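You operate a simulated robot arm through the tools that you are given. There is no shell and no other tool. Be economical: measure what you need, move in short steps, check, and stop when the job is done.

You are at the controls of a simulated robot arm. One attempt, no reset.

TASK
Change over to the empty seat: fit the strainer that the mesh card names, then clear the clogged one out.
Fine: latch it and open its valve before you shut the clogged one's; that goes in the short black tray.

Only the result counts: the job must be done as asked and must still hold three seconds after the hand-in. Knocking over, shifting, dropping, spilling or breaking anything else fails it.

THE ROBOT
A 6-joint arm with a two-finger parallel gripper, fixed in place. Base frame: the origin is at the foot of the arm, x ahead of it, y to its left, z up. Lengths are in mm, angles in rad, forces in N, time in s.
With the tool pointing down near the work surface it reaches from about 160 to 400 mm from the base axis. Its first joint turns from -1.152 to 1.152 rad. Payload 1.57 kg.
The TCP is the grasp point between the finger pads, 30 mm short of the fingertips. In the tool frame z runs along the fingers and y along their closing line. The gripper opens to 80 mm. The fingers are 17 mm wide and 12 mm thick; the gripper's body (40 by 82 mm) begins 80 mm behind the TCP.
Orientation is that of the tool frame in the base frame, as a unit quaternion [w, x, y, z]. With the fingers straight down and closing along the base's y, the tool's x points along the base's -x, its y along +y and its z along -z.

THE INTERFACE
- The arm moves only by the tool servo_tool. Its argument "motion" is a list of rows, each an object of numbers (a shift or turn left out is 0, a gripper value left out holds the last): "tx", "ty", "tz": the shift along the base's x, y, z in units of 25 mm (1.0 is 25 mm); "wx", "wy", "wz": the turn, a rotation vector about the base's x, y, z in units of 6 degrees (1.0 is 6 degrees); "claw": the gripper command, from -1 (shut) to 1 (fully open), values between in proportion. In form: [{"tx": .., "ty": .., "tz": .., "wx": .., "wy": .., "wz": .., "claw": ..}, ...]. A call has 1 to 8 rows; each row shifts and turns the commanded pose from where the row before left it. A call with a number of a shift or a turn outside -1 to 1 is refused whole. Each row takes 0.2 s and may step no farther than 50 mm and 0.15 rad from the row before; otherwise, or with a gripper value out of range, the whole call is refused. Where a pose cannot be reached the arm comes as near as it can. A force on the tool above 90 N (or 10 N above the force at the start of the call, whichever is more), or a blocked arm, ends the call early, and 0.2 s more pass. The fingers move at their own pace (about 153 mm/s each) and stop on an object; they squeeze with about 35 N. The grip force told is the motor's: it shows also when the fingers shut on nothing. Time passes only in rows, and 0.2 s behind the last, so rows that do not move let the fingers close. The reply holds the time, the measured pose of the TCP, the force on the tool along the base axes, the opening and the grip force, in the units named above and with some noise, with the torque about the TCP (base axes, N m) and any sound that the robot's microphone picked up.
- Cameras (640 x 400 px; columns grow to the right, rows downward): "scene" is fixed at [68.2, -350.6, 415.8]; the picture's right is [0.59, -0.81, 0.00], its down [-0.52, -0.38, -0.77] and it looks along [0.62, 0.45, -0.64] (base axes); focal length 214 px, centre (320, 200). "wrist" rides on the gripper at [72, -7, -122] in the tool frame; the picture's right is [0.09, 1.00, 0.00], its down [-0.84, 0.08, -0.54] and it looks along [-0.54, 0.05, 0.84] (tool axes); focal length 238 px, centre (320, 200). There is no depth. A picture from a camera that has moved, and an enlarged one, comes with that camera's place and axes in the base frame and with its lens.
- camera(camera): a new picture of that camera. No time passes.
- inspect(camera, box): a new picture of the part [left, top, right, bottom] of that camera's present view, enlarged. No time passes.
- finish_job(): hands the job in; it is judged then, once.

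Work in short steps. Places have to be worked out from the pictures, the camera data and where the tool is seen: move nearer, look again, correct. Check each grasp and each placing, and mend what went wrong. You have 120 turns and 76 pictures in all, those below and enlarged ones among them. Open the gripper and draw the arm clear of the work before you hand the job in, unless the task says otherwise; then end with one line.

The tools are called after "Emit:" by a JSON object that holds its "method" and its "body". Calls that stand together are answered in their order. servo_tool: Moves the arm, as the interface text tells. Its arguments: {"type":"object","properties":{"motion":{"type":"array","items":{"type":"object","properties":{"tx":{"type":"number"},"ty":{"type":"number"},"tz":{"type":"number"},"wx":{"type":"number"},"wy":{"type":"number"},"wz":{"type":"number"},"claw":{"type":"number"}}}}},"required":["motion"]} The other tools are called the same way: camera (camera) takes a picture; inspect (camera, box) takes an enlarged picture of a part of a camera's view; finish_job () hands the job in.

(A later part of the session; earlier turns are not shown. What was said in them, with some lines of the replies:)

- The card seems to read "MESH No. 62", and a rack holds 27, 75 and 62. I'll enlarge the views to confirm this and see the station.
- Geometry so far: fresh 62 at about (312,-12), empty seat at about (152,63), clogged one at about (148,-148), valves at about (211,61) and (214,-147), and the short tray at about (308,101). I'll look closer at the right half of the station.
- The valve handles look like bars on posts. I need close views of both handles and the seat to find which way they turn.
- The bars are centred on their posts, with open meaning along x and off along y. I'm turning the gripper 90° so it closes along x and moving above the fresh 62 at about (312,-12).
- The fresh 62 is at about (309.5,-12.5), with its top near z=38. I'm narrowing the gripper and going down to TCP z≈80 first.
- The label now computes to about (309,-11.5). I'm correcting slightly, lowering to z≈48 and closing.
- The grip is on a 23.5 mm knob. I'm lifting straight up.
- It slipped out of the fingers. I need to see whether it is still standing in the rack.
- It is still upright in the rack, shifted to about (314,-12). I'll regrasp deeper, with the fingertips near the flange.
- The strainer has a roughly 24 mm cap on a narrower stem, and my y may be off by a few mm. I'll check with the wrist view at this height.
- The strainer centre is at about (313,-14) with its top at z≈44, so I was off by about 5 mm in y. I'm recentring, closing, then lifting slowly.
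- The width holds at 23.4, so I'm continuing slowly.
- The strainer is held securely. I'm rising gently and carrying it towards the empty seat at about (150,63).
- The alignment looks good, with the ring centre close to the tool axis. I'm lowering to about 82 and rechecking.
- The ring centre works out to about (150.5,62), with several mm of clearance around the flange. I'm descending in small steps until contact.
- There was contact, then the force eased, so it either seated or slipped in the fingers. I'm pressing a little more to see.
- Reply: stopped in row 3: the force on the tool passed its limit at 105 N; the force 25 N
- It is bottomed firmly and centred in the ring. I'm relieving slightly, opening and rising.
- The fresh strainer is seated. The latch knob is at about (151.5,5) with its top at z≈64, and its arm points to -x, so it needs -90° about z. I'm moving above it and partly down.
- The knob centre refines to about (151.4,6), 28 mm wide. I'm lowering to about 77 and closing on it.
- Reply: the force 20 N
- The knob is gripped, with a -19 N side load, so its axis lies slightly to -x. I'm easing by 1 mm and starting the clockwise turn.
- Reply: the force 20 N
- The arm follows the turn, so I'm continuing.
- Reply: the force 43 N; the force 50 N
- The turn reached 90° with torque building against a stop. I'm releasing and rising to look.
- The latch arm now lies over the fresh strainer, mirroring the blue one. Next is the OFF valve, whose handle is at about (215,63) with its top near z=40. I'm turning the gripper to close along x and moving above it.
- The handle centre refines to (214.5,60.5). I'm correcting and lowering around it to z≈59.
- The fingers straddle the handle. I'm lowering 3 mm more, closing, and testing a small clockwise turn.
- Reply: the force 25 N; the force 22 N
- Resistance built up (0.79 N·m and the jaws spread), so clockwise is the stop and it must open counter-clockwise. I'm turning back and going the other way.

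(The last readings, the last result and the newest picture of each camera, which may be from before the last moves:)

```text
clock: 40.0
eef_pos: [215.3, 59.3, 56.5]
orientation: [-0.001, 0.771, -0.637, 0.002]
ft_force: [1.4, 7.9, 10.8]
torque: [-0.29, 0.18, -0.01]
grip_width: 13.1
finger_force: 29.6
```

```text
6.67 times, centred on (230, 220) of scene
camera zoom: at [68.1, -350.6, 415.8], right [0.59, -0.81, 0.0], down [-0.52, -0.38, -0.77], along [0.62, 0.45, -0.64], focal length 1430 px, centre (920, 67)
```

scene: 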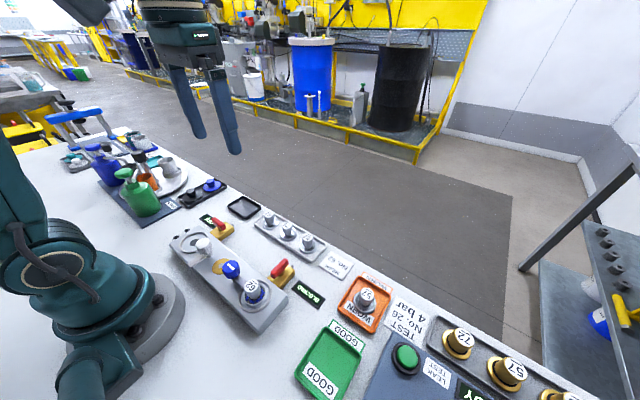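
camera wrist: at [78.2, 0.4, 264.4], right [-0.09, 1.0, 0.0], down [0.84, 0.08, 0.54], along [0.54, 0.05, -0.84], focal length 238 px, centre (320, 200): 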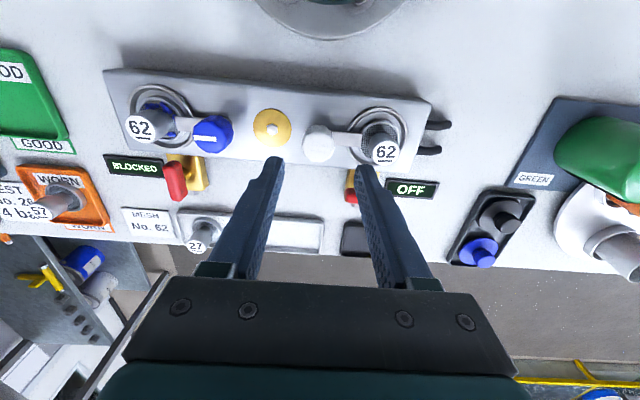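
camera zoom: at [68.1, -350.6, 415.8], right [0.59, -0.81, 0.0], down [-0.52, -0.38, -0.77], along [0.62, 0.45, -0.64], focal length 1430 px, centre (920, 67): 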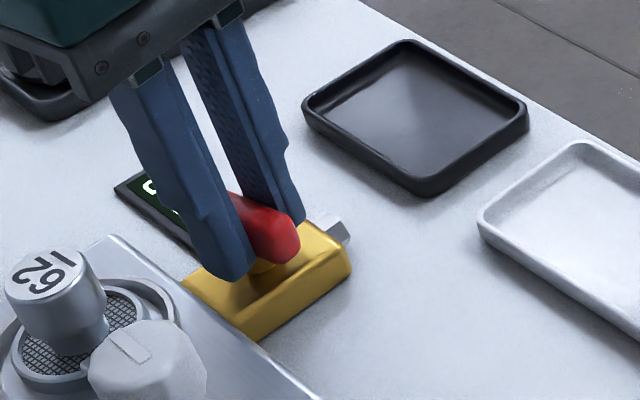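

It follows freely counter-clockwise, so I'm continuing in stages.

Emit:
{"method": "servo_tool", "body": {"motion": [{"wz": 0.9}, {"wz": 0.9}, {"wz": 0.9}, {"wz": 0.9}, {"wz": 0.9}, {"wz": 0.9}, {}]}}

Emit:
{"method": "servo_tool", "body": {"motion": [{"wz": 0.9}, {"wz": 0.9}, {"wz": 0.9}, {"wz": 0.9}, {"wz": 0.9}, {}]}}

Emit:
{"method": "camera", "body": {"camera": "scene"}}

```text
clock: 41.6
eef_pos: [214.8, 61.2, 56.4]
orientation: [-0.003, 0.919, -0.395, 0.003]
ft_force: [23.5, -0.1, 5.1]
torque: [-0.34, 0.02, -0.04]
grip_width: 12.9
finger_force: 29.8
```

```text
clock: 43.0
eef_pos: [215.2, 61.8, 57.7]
orientation: [-0.004, 0.985, -0.172, 0.005]
ft_force: [5.9, 47.5, -1.6]
torque: [0.42, 0.39, -0.09]
grip_width: 12.5
finger_force: 29.6
```

```text
33 pictures are left
```

scene: 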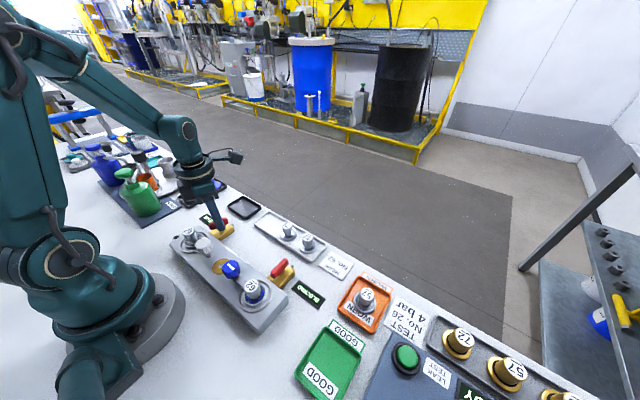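

The gripper is at yaw 160°, about 20° from the end. I'm easing the side load by 1 mm and finishing the turn.

Emit:
{"method": "servo_tool", "body": {"motion": [{"ty": 0.05, "wz": 0.8}, {"wz": 0.8}, {"wz": 0.9}, {"wz": 0.8}, {}]}}

Emit:
{"method": "inspect", "body": {"camera": "scene", "box": [190, 190, 270, 250]}}

```text
clock: 44.2
eef_pos: [216.0, 64.1, 56.5]
orientation: [-0.003, 1.0, 0.001, 0.004]
ft_force: [5.1, 35.5, 13.8]
torque: [0.38, 0.18, -0.12]
grip_width: 13.0
finger_force: 29.6
```

```text
6.67 times, centred on (230, 220) of scene
camera zoom: at [68.1, -350.6, 415.8], right [0.59, -0.81, 0.0], down [-0.52, -0.38, -0.77], along [0.62, 0.45, -0.64], focal length 1430 px, centre (920, 67)
```

zoom: 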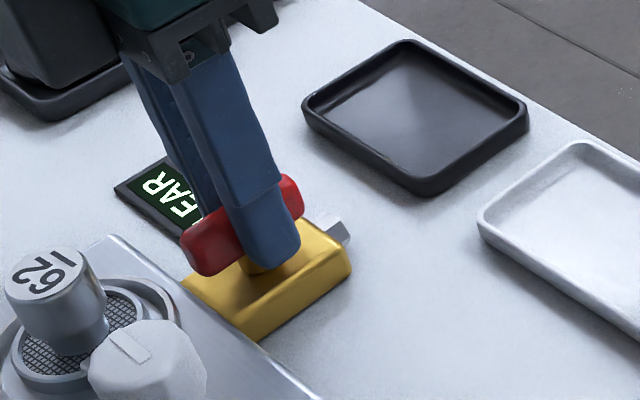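

The sign now reads CLEAR. I'm nudging slightly to seat it on its stop, then releasing and rising.

Emit:
{"method": "servo_tool", "body": {"motion": [{"wz": 0.5}, {}]}}

Emit:
{"method": "servo_tool", "body": {"motion": [{"claw": -0.4}, {}, {"tz": 0.6}, {"tz": 1}, {"tz": 1}, {"tz": 0.4}, {}]}}

Emit:
{"method": "inspect", "body": {"camera": "scene", "box": [190, 190, 310, 280]}}

```text
clock: 44.8
eef_pos: [215.3, 63.2, 57.3]
orientation: [-0.001, 1.0, 0.026, 0.005]
ft_force: [9.9, 29.8, 11.2]
torque: [0.02, 0.07, -0.62]
grip_width: 13.6
finger_force: 30.4
```

```text
clock: 46.4
eef_pos: [213.8, 61.2, 132.4]
orientation: [0.0, 1.0, 0.026, 0.0]
ft_force: [0.5, 0.8, -0.5]
torque: [0.02, 0.03, 0.01]
grip_width: 23.9
finger_force: 0.0
```

```text
4.44 times, centred on (250, 235) of scene
camera zoom: at [68.2, -350.6, 415.8], right [0.59, -0.81, 0.0], down [-0.52, -0.38, -0.77], along [0.62, 0.45, -0.64], focal length 953 px, centre (631, 44)
```

zoom: 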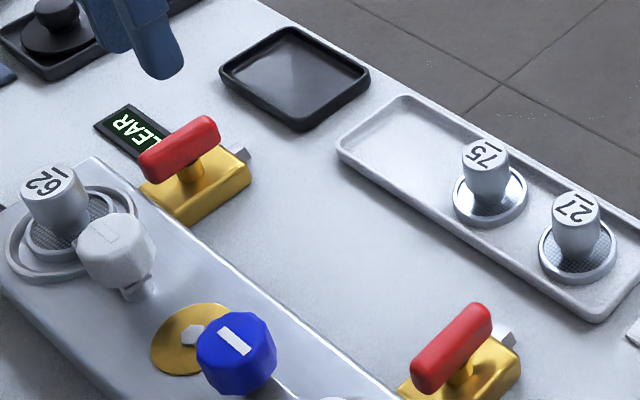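

The fresh line is open and reads CLEAR. Now the blocked valve: its handle is at about (213.5,-144.5) and it closes clockwise. I'm unwinding the wrist to yaw 0 while moving there.

Emit:
{"method": "servo_tool", "body": {"motion": [{"wz": -1, "ty": -0.35}, {"wz": -1, "ty": -0.35}, {"wz": -1, "ty": -0.35}, {"wz": -1, "ty": -0.35}, {"wz": -1, "ty": -0.35}, {"wz": -1, "ty": -0.35}, {"wz": -1, "ty": -0.35}, {"wz": -1, "ty": -0.35}]}}

Emit:
{"method": "servo_tool", "body": {"motion": [{"wz": -1, "ty": -0.35}, {"wz": -1, "ty": -0.35}, {"wz": -1, "ty": -0.35}, {"wz": -1, "ty": -0.35}, {"wz": -1, "ty": -0.35}, {"wz": -1, "ty": -0.35}, {"wz": -1, "ty": -0.35}, {"wz": -1, "ty": -0.35}]}}

Emit:
{"method": "servo_tool", "body": {"motion": [{"wz": -1, "ty": -0.35}, {"wz": -1, "ty": -0.35}, {"wz": -1, "ty": -0.35}, {"wz": -1, "ty": -0.35}, {"wz": -1, "ty": -0.35}, {"wz": -1, "ty": -0.35}, {"wz": -1, "ty": -0.35}, {"wz": -1}]}}

Emit:
{"method": "servo_tool", "body": {"motion": [{"wz": -1}, {"wz": -1}, {"wz": -1, "tz": -0.3}, {"wz": -1, "tz": -0.4}, {"wz": -1, "tz": -0.3}, {"wz": -1}, {"wz": -0.5}, {}]}}

Emit:
{"method": "camera", "body": {"camera": "wrist"}}

Emit:
{"method": "inspect", "body": {"camera": "scene", "box": [220, 220, 320, 300]}}

```text
clock: 48.2
eef_pos: [214.7, -10.1, 131.9]
orientation: [0.0, 0.924, -0.383, 0.0]
ft_force: [0.2, -0.4, 0.2]
torque: [0.02, -0.01, 0.02]
grip_width: 23.9
finger_force: 0.0
```

```text
clock: 50.0
eef_pos: [213.2, -79.4, 133.2]
orientation: [0.001, -0.688, 0.726, 0.0]
ft_force: [1.1, -0.2, 0.4]
torque: [0.02, 0.02, -0.02]
grip_width: 23.9
finger_force: 0.0
```

```text
clock: 51.8
eef_pos: [212.6, -140.8, 131.8]
orientation: [0.0, -0.333, 0.943, 0.0]
ft_force: [0.2, -0.2, 0.1]
torque: [0.01, 0.02, 0.0]
grip_width: 23.9
finger_force: 0.1
```

```text
clock: 53.6
eef_pos: [213.5, -141.3, 106.6]
orientation: [0.0, 0.0, 1.0, 0.0]
ft_force: [0.3, 0.0, 0.0]
torque: [-0.03, -0.02, 0.0]
grip_width: 24.0
finger_force: 0.1
```

```text
30 pictures are left
camera wrist: at [141.8, -147.6, 228.7], right [-0.09, 1.0, 0.0], down [0.84, 0.08, 0.54], along [0.54, 0.05, -0.84], focal length 238 px, centre (320, 200)
```

wrist: 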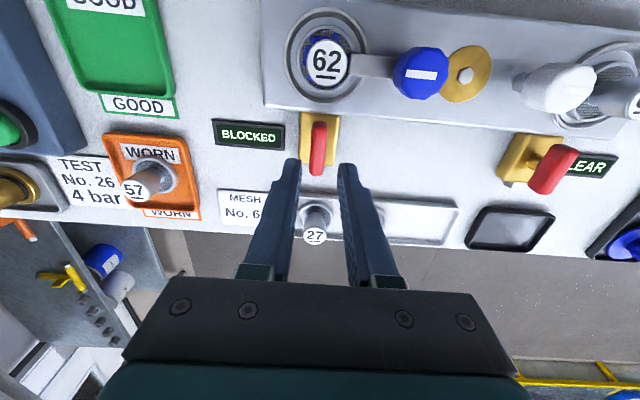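

```text
5.00 times, centred on (270, 260) of scene
camera zoom: at [68.2, -350.6, 415.8], right [0.59, -0.81, 0.0], down [-0.52, -0.38, -0.77], along [0.62, 0.45, -0.64], focal length 1072 px, centre (570, -100)
```

zoom: 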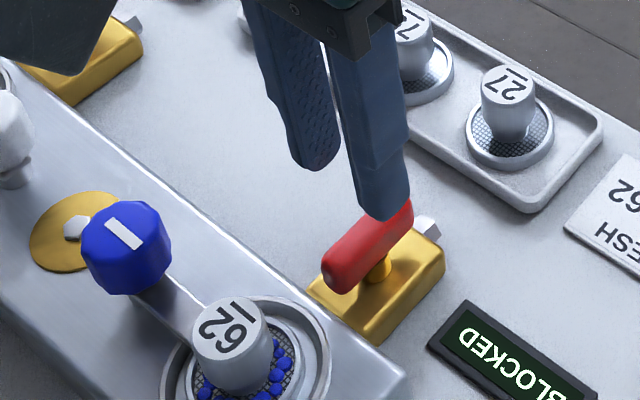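

The handle centre is at about (212.5,-143). I'm lowering around it and closing.

Emit:
{"method": "servo_tool", "body": {"motion": [{"tx": -0.03, "ty": -0.06, "tz": -0.6}, {"tz": -0.6}, {"tz": -0.5}, {"tz": -0.28}, {}]}}

Emit:
{"method": "inspect", "body": {"camera": "scene", "box": [240, 230, 320, 290]}}

```text
clock: 54.8
eef_pos: [211.8, -142.3, 57.4]
orientation: [0.0, 0.0, 1.0, 0.0]
ft_force: [0.1, -0.6, 0.4]
torque: [0.0, 0.02, -0.03]
grip_width: 24.1
finger_force: 0.1
```

```text
6.67 times, centred on (280, 260) of scene
camera zoom: at [68.2, -350.6, 415.8], right [0.59, -0.81, 0.0], down [-0.52, -0.38, -0.77], along [0.62, 0.45, -0.64], focal length 1430 px, centre (587, -200)
```

zoom: 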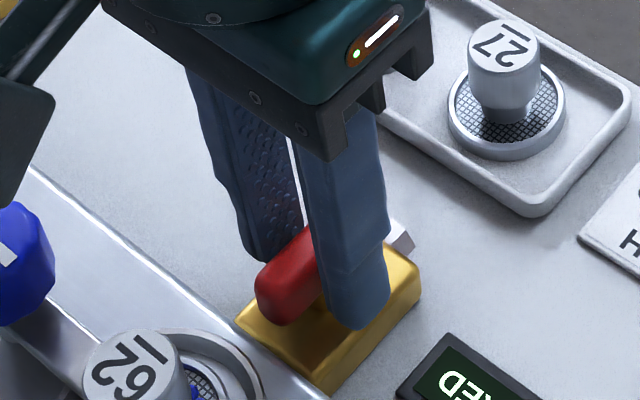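

The handle probably centres nearer x=214, so I'm shifting 2 mm, closing, and starting a clockwise turn.

Emit:
{"method": "servo_tool", "body": {"motion": [{"tx": 0.08}, {"claw": -1}, {}, {}]}}

Emit:
{"method": "servo_tool", "body": {"motion": [{"wz": -0.6}, {"wz": -0.6}, {"wz": -0.6}, {}]}}

Emit:
{"method": "inspect", "body": {"camera": "scene", "box": [240, 230, 320, 290]}}

```text
clock: 55.8
eef_pos: [214.6, -142.6, 57.3]
orientation: [-0.001, -0.001, 1.0, 0.0]
ft_force: [-5.8, -11.7, -4.4]
torque: [-0.1, -0.37, -0.03]
grip_width: 12.8
finger_force: 29.9
```

```text
clock: 56.8
eef_pos: [214.8, -143.6, 56.5]
orientation: [-0.001, 0.094, 0.996, 0.0]
ft_force: [-4.7, -22.3, -24.0]
torque: [-0.25, 0.11, 0.05]
grip_width: 13.2
finger_force: 29.8
```

```text
6.67 times, centred on (280, 260) of scene
camera zoom: at [68.2, -350.6, 415.8], right [0.59, -0.81, 0.0], down [-0.52, -0.38, -0.77], along [0.62, 0.45, -0.64], focal length 1430 px, centre (587, -200)
```

zoom: 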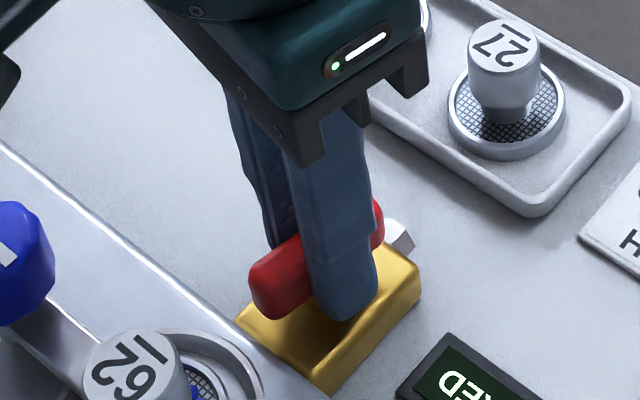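

It turns freely clockwise, so I'm continuing to 90°.

Emit:
{"method": "servo_tool", "body": {"motion": [{"wz": -0.9, "ty": -0.03}, {"wz": -0.9}, {"wz": -0.9}, {"wz": -0.9}, {"wz": -0.9}, {"wz": -0.9}, {}]}}

Emit:
{"method": "servo_tool", "body": {"motion": [{"wz": -0.9}, {"wz": -0.9}, {"wz": -0.9}, {"wz": -0.9}, {"wz": -0.9}, {}]}}

Emit:
{"method": "servo_tool", "body": {"motion": [{"wz": -0.9}, {"wz": -0.9}, {"wz": -0.9}, {"wz": -0.6}, {}]}}

Emit:
{"method": "inspect", "body": {"camera": "scene", "box": [240, 230, 340, 310]}}

```text
clock: 58.4
eef_pos: [215.0, -143.6, 56.2]
orientation: [-0.001, 0.368, 0.93, -0.001]
ft_force: [-12.1, -17.5, -23.5]
torque: [-0.23, -0.04, 0.02]
grip_width: 13.1
finger_force: 29.4
```

```text
clock: 59.8
eef_pos: [214.0, -143.4, 58.0]
orientation: [-0.001, 0.575, 0.818, 0.0]
ft_force: [-22.9, -12.6, 18.8]
torque: [0.01, 0.33, 0.01]
grip_width: 13.1
finger_force: 29.9
```

```text
clock: 61.0
eef_pos: [213.8, -143.2, 58.2]
orientation: [-0.002, 0.707, 0.707, 0.0]
ft_force: [-24.3, -9.4, 22.5]
torque: [-0.16, 0.16, 0.0]
grip_width: 12.9
finger_force: 30.0
```

```text
5.00 times, centred on (290, 270) of scene
camera zoom: at [68.1, -350.6, 415.8], right [0.59, -0.81, 0.0], down [-0.52, -0.38, -0.77], along [0.62, 0.45, -0.64], focal length 1072 px, centre (470, -150)
```

zoom: 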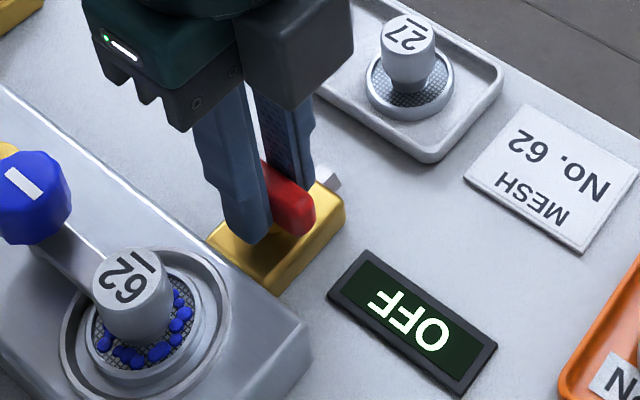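

The sign reads OFF, so the clogged line is shut. I'm nudging to the stop, releasing and rising, then going to the blue latch knob at about (151,-85) with yaw back at 0.

Emit:
{"method": "servo_tool", "body": {"motion": [{"wz": -0.4}, {}, {"claw": -0.4}, {}, {"tz": 0.6}, {"tz": 1}, {"tz": 1}, {"tz": 0.6}]}}

Emit:
{"method": "servo_tool", "body": {"motion": [{"wz": 1, "tx": -0.32, "ty": 0.29, "claw": 0.5}, {"wz": 1, "tx": -0.32, "ty": 0.29}, {"wz": 1, "tx": -0.32, "ty": 0.29}, {"wz": 1, "tx": -0.32, "ty": 0.29}, {"wz": 1, "tx": -0.32, "ty": 0.29}, {"wz": 1, "tx": -0.32, "ty": 0.29}, {"wz": 1, "tx": -0.32, "ty": 0.29}, {"wz": 1, "tx": -0.28, "ty": 0.29}]}}

Emit:
{"method": "servo_tool", "body": {"motion": [{"wz": 1}, {"wz": 1}, {"wz": 1}, {"wz": 1}, {"wz": 1}, {"wz": 1}, {"wz": 1}, {"wz": 0.4}]}}

Emit:
{"method": "camera", "body": {"camera": "wrist"}}

Emit:
{"method": "inspect", "body": {"camera": "scene", "box": [200, 220, 320, 310]}}

```text
clock: 62.8
eef_pos: [213.7, -142.8, 137.4]
orientation: [0.0, 0.722, 0.692, 0.0]
ft_force: [-0.4, 0.7, -0.2]
torque: [0.04, -0.01, -0.02]
grip_width: 24.0
finger_force: 0.0
```

```text
clock: 64.6
eef_pos: [152.1, -84.8, 137.7]
orientation: [0.0, 0.376, 0.927, 0.0]
ft_force: [0.4, -0.6, 0.1]
torque: [0.01, -0.02, -0.01]
grip_width: 60.2
finger_force: 0.1
```

```text
clock: 66.4
eef_pos: [151.9, -86.2, 139.1]
orientation: [0.0, -0.001, 1.0, 0.0]
ft_force: [-0.2, 0.6, -0.2]
torque: [-0.04, -0.02, 0.02]
grip_width: 59.8
finger_force: 0.1
```

```text
25 pictures are left
camera wrist: at [80.8, -91.9, 259.5], right [-0.09, 1.0, 0.0], down [0.84, 0.08, 0.54], along [0.54, 0.05, -0.84], focal length 238 px, centre (320, 200)
```

wrist: 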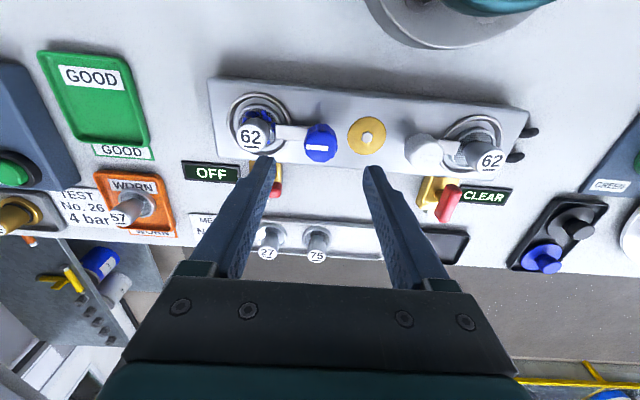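

```text
4.44 times, centred on (260, 265) of scene
camera zoom: at [68.2, -350.6, 415.8], right [0.59, -0.81, 0.0], down [-0.52, -0.38, -0.77], along [0.62, 0.45, -0.64], focal length 953 px, centre (587, -89)
```

zoom: 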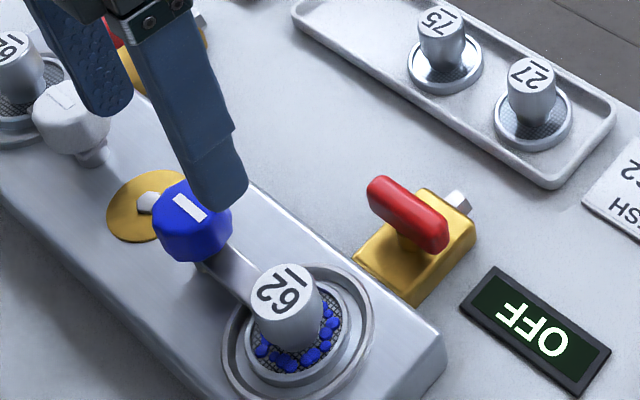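

The blue knob is at about (152,-84.8). I'm lowering and gripping it.

Emit:
{"method": "servo_tool", "body": {"motion": [{"ty": 0.05, "tz": -0.8}, {"tz": -0.8}, {"tz": -0.5}, {"tz": -0.36}, {}, {"claw": -1}, {}, {}]}}

Emit:
{"method": "servo_tool", "body": {"motion": [{"wz": -0.5}, {"wz": -0.6}, {"wz": -0.6}, {}]}}

Emit:
{"method": "inspect", "body": {"camera": "scene", "box": [200, 220, 320, 310]}}

```text
clock: 68.2
eef_pos: [150.9, -84.4, 76.3]
orientation: [0.0, -0.001, 1.0, 0.0]
ft_force: [0.6, -6.9, -17.4]
torque: [-0.07, -0.44, 0.04]
grip_width: 27.3
finger_force: 37.7
```

```text
clock: 69.2
eef_pos: [151.8, -85.1, 75.5]
orientation: [0.001, 0.089, 0.996, 0.0]
ft_force: [2.1, -5.2, 25.7]
torque: [0.12, 0.67, 0.01]
grip_width: 27.7
finger_force: 37.6
```

```text
4.44 times, centred on (260, 265) of scene
camera zoom: at [68.1, -350.6, 415.8], right [0.59, -0.81, 0.0], down [-0.52, -0.38, -0.77], along [0.62, 0.45, -0.64], focal length 953 px, centre (587, -89)
```

zoom: 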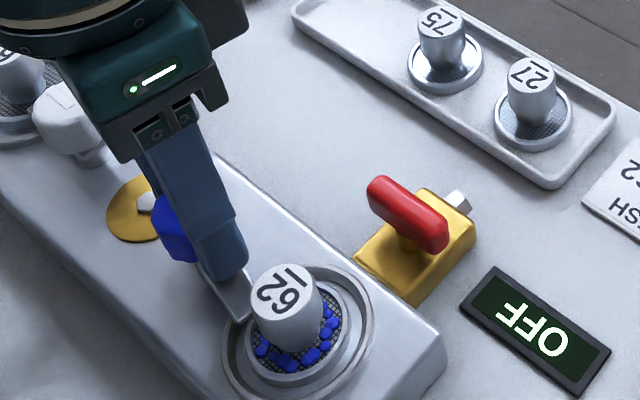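

It turns freely clockwise, with the arm swinging towards -x. I'm continuing to 90°.

Emit:
{"method": "servo_tool", "body": {"motion": [{"wz": -0.9}, {"wz": -0.9}, {"wz": -0.9}, {"wz": -0.9}, {"wz": -0.9}, {"wz": -0.9}, {"wz": -0.9}, {}]}}

Emit:
{"method": "servo_tool", "body": {"motion": [{"wz": -0.9}, {"wz": -0.9}, {"wz": -0.9}, {"wz": -0.9}, {"wz": -0.9}, {"wz": -0.9}, {"wz": -0.9}, {}]}}

Emit:
{"method": "inspect", "body": {"camera": "scene", "box": [200, 220, 320, 310]}}

```text
clock: 71.0
eef_pos: [151.1, -85.9, 74.8]
orientation: [-0.002, 0.404, 0.915, -0.002]
ft_force: [-18.7, -31.8, 22.2]
torque: [-0.62, -0.17, 0.04]
grip_width: 27.8
finger_force: 38.0
```

```text
clock: 72.8
eef_pos: [149.9, -84.8, 74.2]
orientation: [-0.003, 0.681, 0.732, -0.002]
ft_force: [-23.9, -11.1, -5.9]
torque: [-0.25, -0.12, 0.42]
grip_width: 27.7
finger_force: 38.3
```

```text
4.44 times, centred on (260, 265) of scene
camera zoom: at [68.2, -350.6, 415.8], right [0.59, -0.81, 0.0], down [-0.52, -0.38, -0.77], along [0.62, 0.45, -0.64], focal length 953 px, centre (587, -89)
```

zoom: 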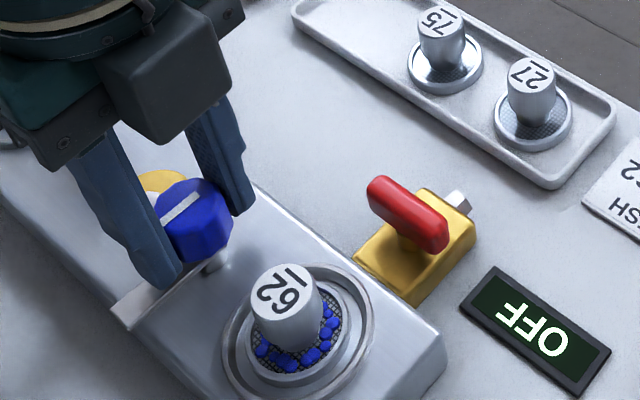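

The latch is swung clear to its stop. I'm releasing, rising, and moving above the clogged strainer at about (149.5,-143).

Emit:
{"method": "servo_tool", "body": {"motion": [{"claw": 0.2}, {}, {"tz": 0.8}, {"tz": 1}, {"tz": 0.8, "wz": -0.6}, {}]}}

Emit:
{"method": "servo_tool", "body": {"motion": [{"ty": -0.6}, {"ty": -0.6}, {"ty": -0.6}, {"ty": -0.53}, {"tz": -0.8}, {}]}}

Emit:
{"method": "camera", "body": {"camera": "wrist"}}

Emit:
{"method": "inspect", "body": {"camera": "scene", "box": [200, 220, 320, 310]}}

```text
clock: 74.2
eef_pos: [153.0, -84.7, 141.1]
orientation: [0.0, 0.704, 0.711, -0.001]
ft_force: [0.4, 0.3, -0.4]
torque: [0.02, 0.04, 0.01]
grip_width: 48.0
finger_force: 0.0
```

```text
clock: 75.6
eef_pos: [152.9, -143.9, 120.9]
orientation: [0.0, 0.703, 0.711, -0.001]
ft_force: [-0.6, 0.2, 0.1]
torque: [-0.01, -0.02, -0.03]
grip_width: 48.0
finger_force: 0.0
```

```text
21 pictures are left
camera wrist: at [144.7, -71.5, 242.7], right [0.99, 0.1, 0.0], down [0.09, -0.84, 0.54], along [0.06, -0.54, -0.84], focal length 238 px, centre (320, 200)
```

wrist: 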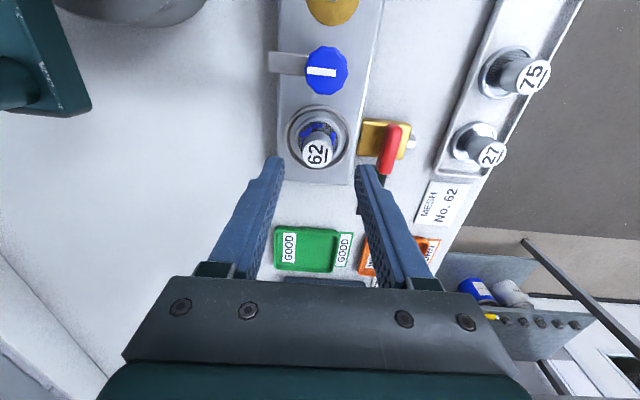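

```text
4.44 times, centred on (260, 265) of scene
camera zoom: at [68.2, -350.6, 415.8], right [0.59, -0.81, 0.0], down [-0.52, -0.38, -0.77], along [0.62, 0.45, -0.64], focal length 953 px, centre (587, -89)
```

zoom: 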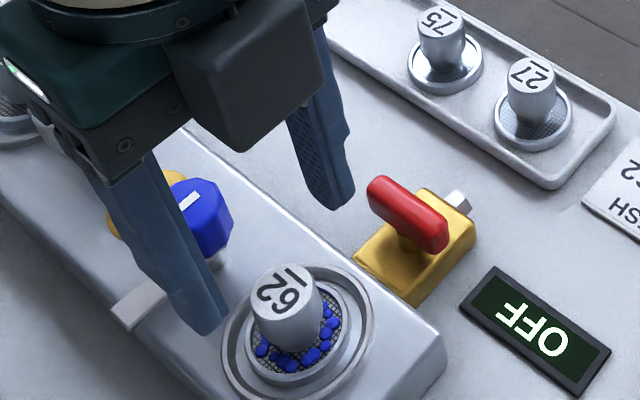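

The clogged strainer is at about (151,-142). I'm lowering partway and rechecking its centring before gripping.

Emit:
{"method": "servo_tool", "body": {"motion": [{"tx": -0.06, "ty": 0.08, "wz": -0.1, "tz": -0.6}, {"tz": -0.6}, {"tz": -0.4}, {}]}}

Emit:
{"method": "inspect", "body": {"camera": "wrist", "box": [250, 110, 390, 220]}}

Emit:
{"method": "inspect", "body": {"camera": "scene", "box": [200, 220, 320, 310]}}

```text
clock: 76.6
eef_pos: [150.4, -142.0, 81.1]
orientation: [0.0, 0.707, 0.707, 0.0]
ft_force: [0.0, -0.1, -0.4]
torque: [0.04, 0.01, 0.03]
grip_width: 47.9
finger_force: 0.0
```

```text
3.64 times, centred on (320, 165) of wrist
camera zoom: at [144.3, -69.7, 202.3], right [1.0, 0.09, 0.0], down [0.08, -0.84, 0.54], along [0.05, -0.54, -0.84], focal length 867 px, centre (320, 327)
```

zoom: 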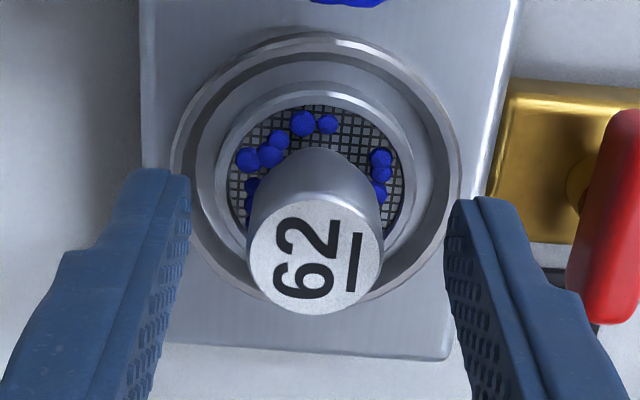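

```text
4.44 times, centred on (260, 265) of scene
camera zoom: at [68.2, -350.6, 415.8], right [0.59, -0.81, 0.0], down [-0.52, -0.38, -0.77], along [0.62, 0.45, -0.64], focal length 953 px, centre (587, -89)
```

zoom: 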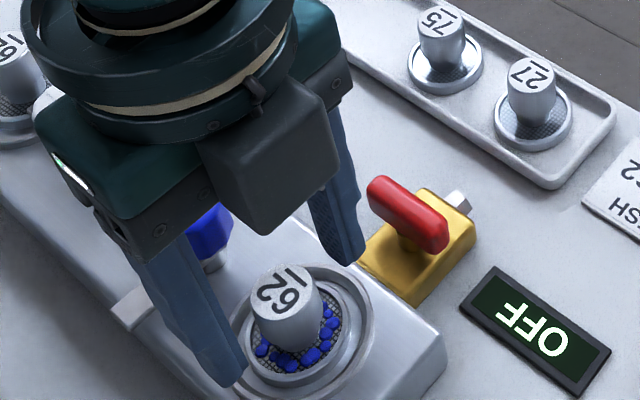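

The centring is good. I'm lowering to about 66.5, closing, then lifting slowly.

Emit:
{"method": "servo_tool", "body": {"motion": [{"tz": -0.3}, {"tz": -0.28}, {}, {"claw": -1}, {}, {}, {}]}}

Emit:
{"method": "servo_tool", "body": {"motion": [{"tz": 0.1}, {"tz": 0.1}, {"tz": 0.15}, {"tz": 0.15}, {"tz": 0.2}, {"tz": 0.2}, {}]}}

Emit:
{"method": "inspect", "body": {"camera": "scene", "box": [200, 220, 320, 310]}}

```text
clock: 78.2
eef_pos: [151.5, -142.3, 65.7]
orientation: [0.001, 0.706, 0.708, 0.0]
ft_force: [-0.1, -3.3, 18.7]
torque: [-0.36, 0.08, 0.03]
grip_width: 23.7
finger_force: 35.2
```

```text
clock: 79.8
eef_pos: [150.2, -140.8, 88.8]
orientation: [0.0, 0.707, 0.708, 0.001]
ft_force: [-0.7, 0.7, -1.2]
torque: [0.06, 0.02, -0.01]
grip_width: 23.7
finger_force: 35.4
```

```text
4.44 times, centred on (260, 265) of scene
camera zoom: at [68.2, -350.6, 415.8], right [0.59, -0.81, 0.0], down [-0.52, -0.38, -0.77], along [0.62, 0.45, -0.64], focal length 953 px, centre (587, -89)
```

zoom: 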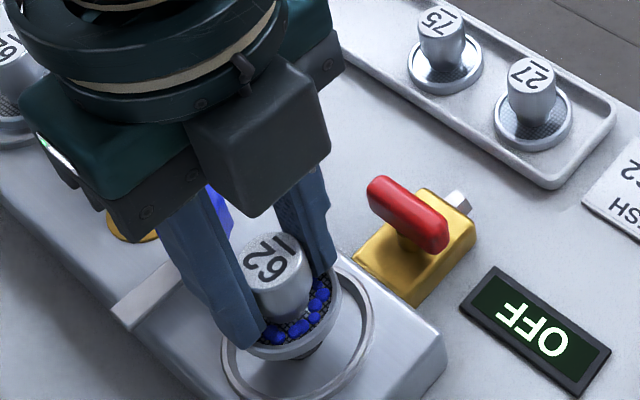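

The clogged strainer is held with its debris still in it. I'm raising gently and carrying it over to the short black tray at about (307,95.5).

Emit:
{"method": "servo_tool", "body": {"motion": [{"tz": 0.3}, {"tz": 0.5}, {"tz": 0.5}, {"tz": 0.3}, {"tx": 0.13, "ty": 0.19}, {"tx": 0.25, "ty": 0.38}, {"tx": 0.4, "ty": 0.6}, {"tx": 0.5, "ty": 0.75}]}}

Emit:
{"method": "servo_tool", "body": {"motion": [{"tx": 0.5, "ty": 0.75}, {"tx": 0.5, "ty": 0.75}, {"tx": 0.5, "ty": 0.75}, {"tx": 0.5, "ty": 0.75}, {"tx": 0.5, "ty": 0.75}, {"tx": 0.5, "ty": 0.75}, {"tx": 0.5, "ty": 0.75}, {"tx": 0.5, "ty": 0.75}]}}

Emit:
{"method": "servo_tool", "body": {"motion": [{"tx": 0.45, "ty": 0.7}, {"tx": 0.35, "ty": 0.5}, {"tx": 0.2, "ty": 0.32}, {}]}}

Emit:
{"method": "camera", "body": {"camera": "wrist"}}

Emit:
{"method": "inspect", "body": {"camera": "scene", "box": [180, 150, 300, 240]}}

```text
clock: 81.6
eef_pos: [182.4, -91.4, 129.9]
orientation: [-0.001, 0.707, 0.707, -0.001]
ft_force: [0.2, 0.0, -0.5]
torque: [0.03, -0.01, -0.04]
grip_width: 23.2
finger_force: 34.8
```

```text
clock: 83.4
eef_pos: [282.0, 59.2, 128.1]
orientation: [0.0, 0.707, 0.708, 0.0]
ft_force: [-0.3, -0.1, -0.7]
torque: [0.03, 0.0, 0.02]
grip_width: 23.6
finger_force: 35.3
```

```text
clock: 84.4
eef_pos: [308.4, 96.3, 127.9]
orientation: [0.001, 0.707, 0.707, 0.0]
ft_force: [-0.8, -0.3, -0.3]
torque: [0.0, 0.03, 0.01]
grip_width: 23.3
finger_force: 35.2
```

```text
16 pictures are left
camera wrist: at [301.5, 167.8, 249.9], right [1.0, 0.09, 0.0], down [0.08, -0.84, 0.54], along [0.05, -0.54, -0.84], focal length 238 px, centre (320, 200)
```

wrist: 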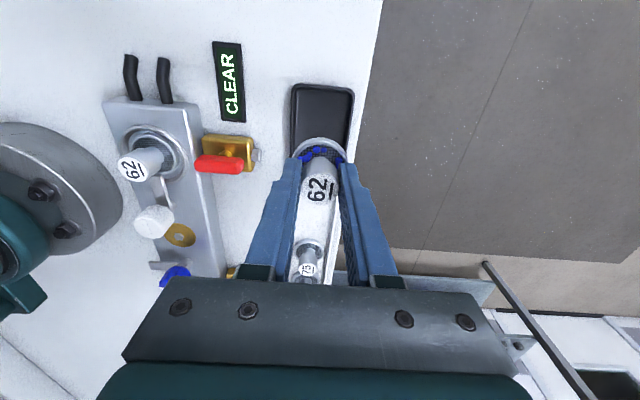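

```text
4.44 times, centred on (240, 195) of scene
camera zoom: at [68.2, -350.6, 415.8], right [0.59, -0.81, 0.0], down [-0.52, -0.38, -0.77], along [0.62, 0.45, -0.64], focal length 953 px, centre (676, 222)
```

zoom: 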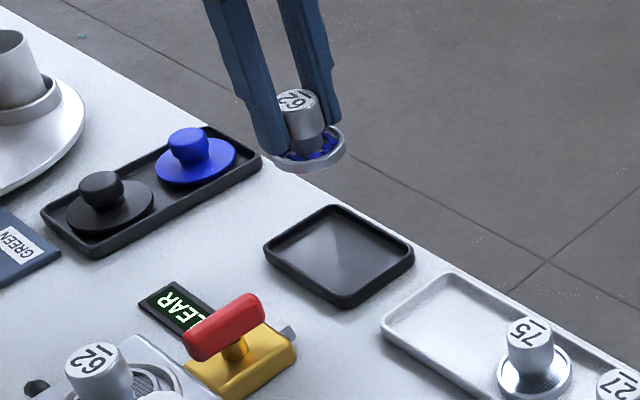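

The tray spans about x 282–337 and y 52–134, centred near (308.5,93.5). I'm lowering partway and checking clearance.

Emit:
{"method": "servo_tool", "body": {"motion": [{"ty": -0.1, "tz": -0.5}, {"tz": -0.8}, {"tz": -0.6}, {"tz": -0.3}, {}]}}

Emit:
{"method": "inspect", "body": {"camera": "wrist", "box": [250, 80, 390, 200]}}

Emit:
{"method": "inspect", "body": {"camera": "scene", "box": [210, 160, 290, 220]}}

```text
clock: 85.6
eef_pos: [306.4, 92.8, 73.9]
orientation: [0.0, 0.707, 0.707, 0.0]
ft_force: [0.1, -1.1, -1.0]
torque: [0.0, -0.03, -0.02]
grip_width: 23.3
finger_force: 35.6
```

```text
3.33 times, centred on (320, 140) of wrist
camera zoom: at [300.5, 164.7, 195.6], right [1.0, 0.09, 0.0], down [0.08, -0.84, 0.54], along [0.05, -0.54, -0.84], focal length 794 px, centre (320, 400)
```

zoom: 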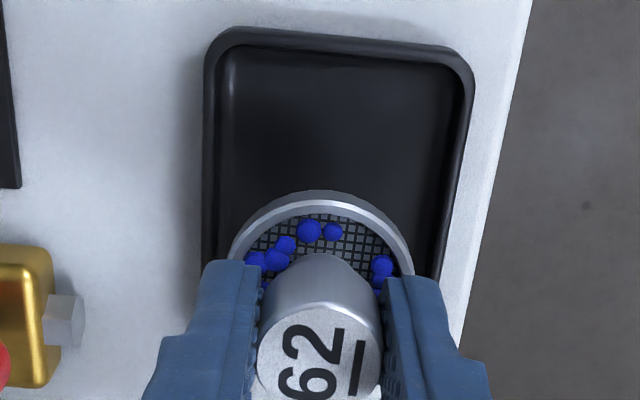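

```text
6.67 times, centred on (250, 190) of scene
camera zoom: at [68.2, -350.6, 415.8], right [0.59, -0.81, 0.0], down [-0.52, -0.38, -0.77], along [0.62, 0.45, -0.64], focal length 1430 px, centre (787, 267)
```

zoom: 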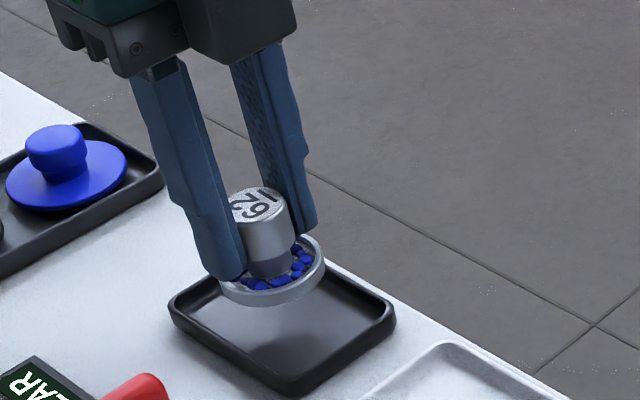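

The tray centreline is about 2 mm further in +x. I'm correcting and lowering until light contact.

Emit:
{"method": "servo_tool", "body": {"motion": [{"tx": 0.09, "tz": -0.3}, {"tz": -0.4}, {"tz": -0.25}, {"tz": -0.15}, {}]}}

Emit:
{"method": "servo_tool", "body": {"motion": [{"tz": -0.06}, {"tz": -0.05}, {}]}}

Emit:
{"method": "inspect", "body": {"camera": "scene", "box": [210, 170, 290, 230]}}

```text
clock: 86.8
eef_pos: [310.0, 91.4, 46.7]
orientation: [0.0, 0.706, 0.708, 0.0]
ft_force: [-1.0, -0.1, 0.1]
torque: [-0.03, -0.02, 0.0]
grip_width: 23.5
finger_force: 35.0
```

```text
clock: 87.6
eef_pos: [311.0, 92.3, 43.6]
orientation: [0.0, 0.706, 0.708, -0.001]
ft_force: [-3.0, -4.1, 17.5]
torque: [-0.27, 0.07, -0.03]
grip_width: 23.8
finger_force: 35.1
```

```text
6.67 times, centred on (250, 200) of scene
camera zoom: at [68.1, -350.6, 415.8], right [0.59, -0.81, 0.0], down [-0.52, -0.38, -0.77], along [0.62, 0.45, -0.64], focal length 1430 px, centre (787, 200)
```

zoom: 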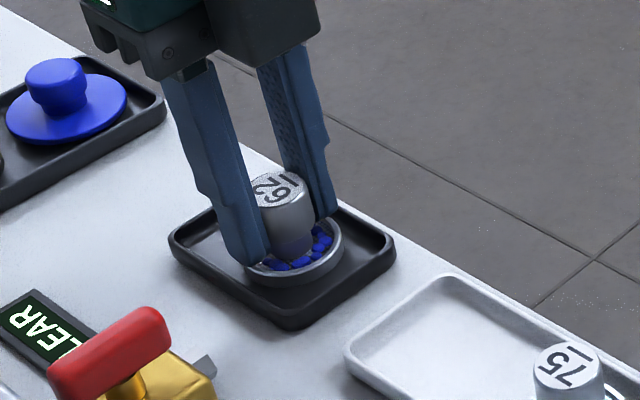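

The strainer is resting on the tray floor, clear of the rim. I'm opening slightly and rising straight up.

Emit:
{"method": "servo_tool", "body": {"motion": [{"tz": 0.03}, {"claw": -0.25}, {}, {"tz": 0.3}, {"tz": 0.6}, {"tz": 1}, {"tz": 1}, {"tz": 1}]}}

Emit:
{"method": "servo_tool", "body": {"motion": [{"tz": 1, "claw": 0.8}, {"tz": 1, "tx": -0.5}, {"tz": 0.5}, {}, {}]}}

Emit:
{"method": "inspect", "body": {"camera": "scene", "box": [160, 170, 320, 310]}}

Emit:
{"method": "camera", "body": {"camera": "scene"}}

Emit:
{"method": "camera", "body": {"camera": "wrist"}}

```text
clock: 89.4
eef_pos: [311.4, 92.7, 142.9]
orientation: [0.0, 0.707, 0.707, -0.001]
ft_force: [0.8, -1.6, -0.1]
torque: [0.02, -0.01, 0.0]
grip_width: 30.3
finger_force: 0.2
```

```text
clock: 90.6
eef_pos: [296.8, 94.1, 204.8]
orientation: [0.0, 0.706, 0.708, 0.0]
ft_force: [0.6, 0.1, 0.4]
torque: [-0.02, 0.02, 0.0]
grip_width: 72.2
finger_force: 0.1
```

```text
2.86 times, centred on (240, 240) of scene
camera zoom: at [68.2, -350.6, 415.8], right [0.59, -0.81, 0.0], down [-0.52, -0.38, -0.77], along [0.62, 0.45, -0.64], focal length 613 px, centre (549, 86)
```

zoom: 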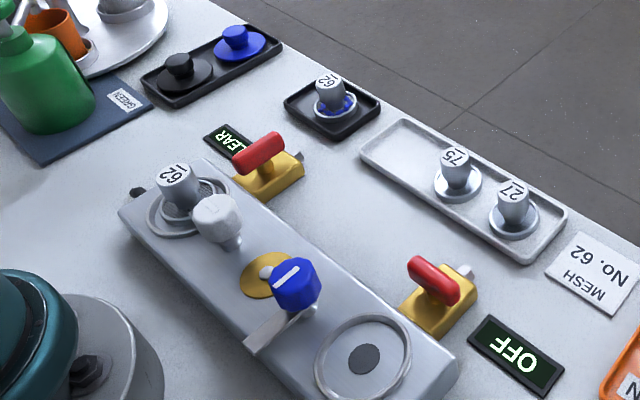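

```text
10 pictures are left
```

scene: 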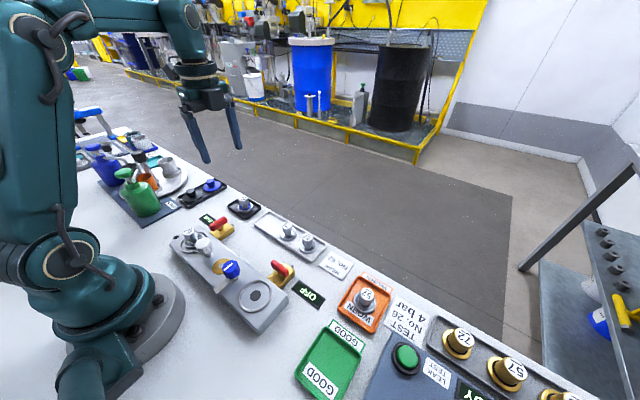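

```text
9 pictures are left
camera wrist: at [290.1, 165.4, 327.3], right [1.0, 0.09, 0.0], down [0.08, -0.84, 0.54], along [0.05, -0.54, -0.84], focal length 238 px, centre (320, 200)
```

wrist: 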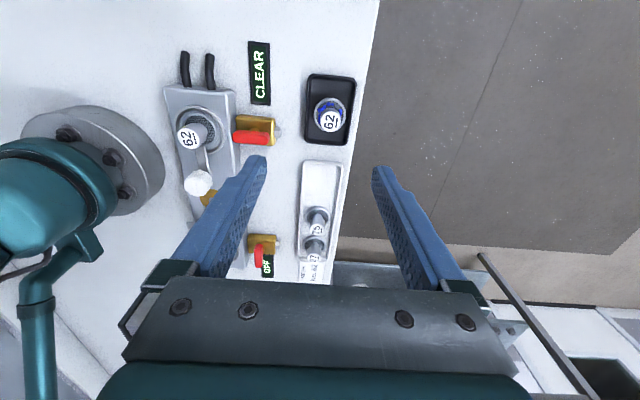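

Everything is in place. One last close look at the fresh strainer's latch.

Emit:
{"method": "inspect", "body": {"camera": "wrist", "box": [150, 80, 290, 210]}}

```text
3.08 times, centred on (220, 145) of wrist
camera zoom: at [290.1, 165.4, 327.3], right [1.0, 0.09, 0.0], down [0.08, -0.84, 0.54], along [0.05, -0.54, -0.84], focal length 733 px, centre (628, 369)
```

zoom: 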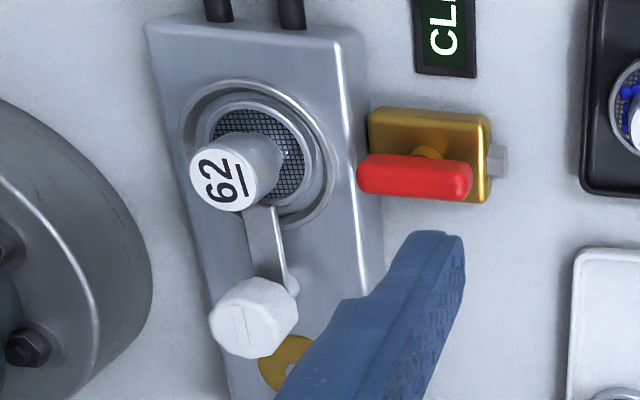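

The latch arm lies over the strainer's flange, the gripper is open and the arm is clear, so I'm handing in.

Emit:
{"method": "finish_job", "body": {}}

```text
The job is handed in.
```

The changeover is done and handed in: the fresh No. 62 strainer is seated and latched with its valve open (sign reads CLEAR), the clogged line is shut (sign reads OFF), and the clogged strainer is upright in the short black tray. On the first lift the fresh strainer slipped from the fingers and settled upright in its rack a few mm over; the second grasp held.
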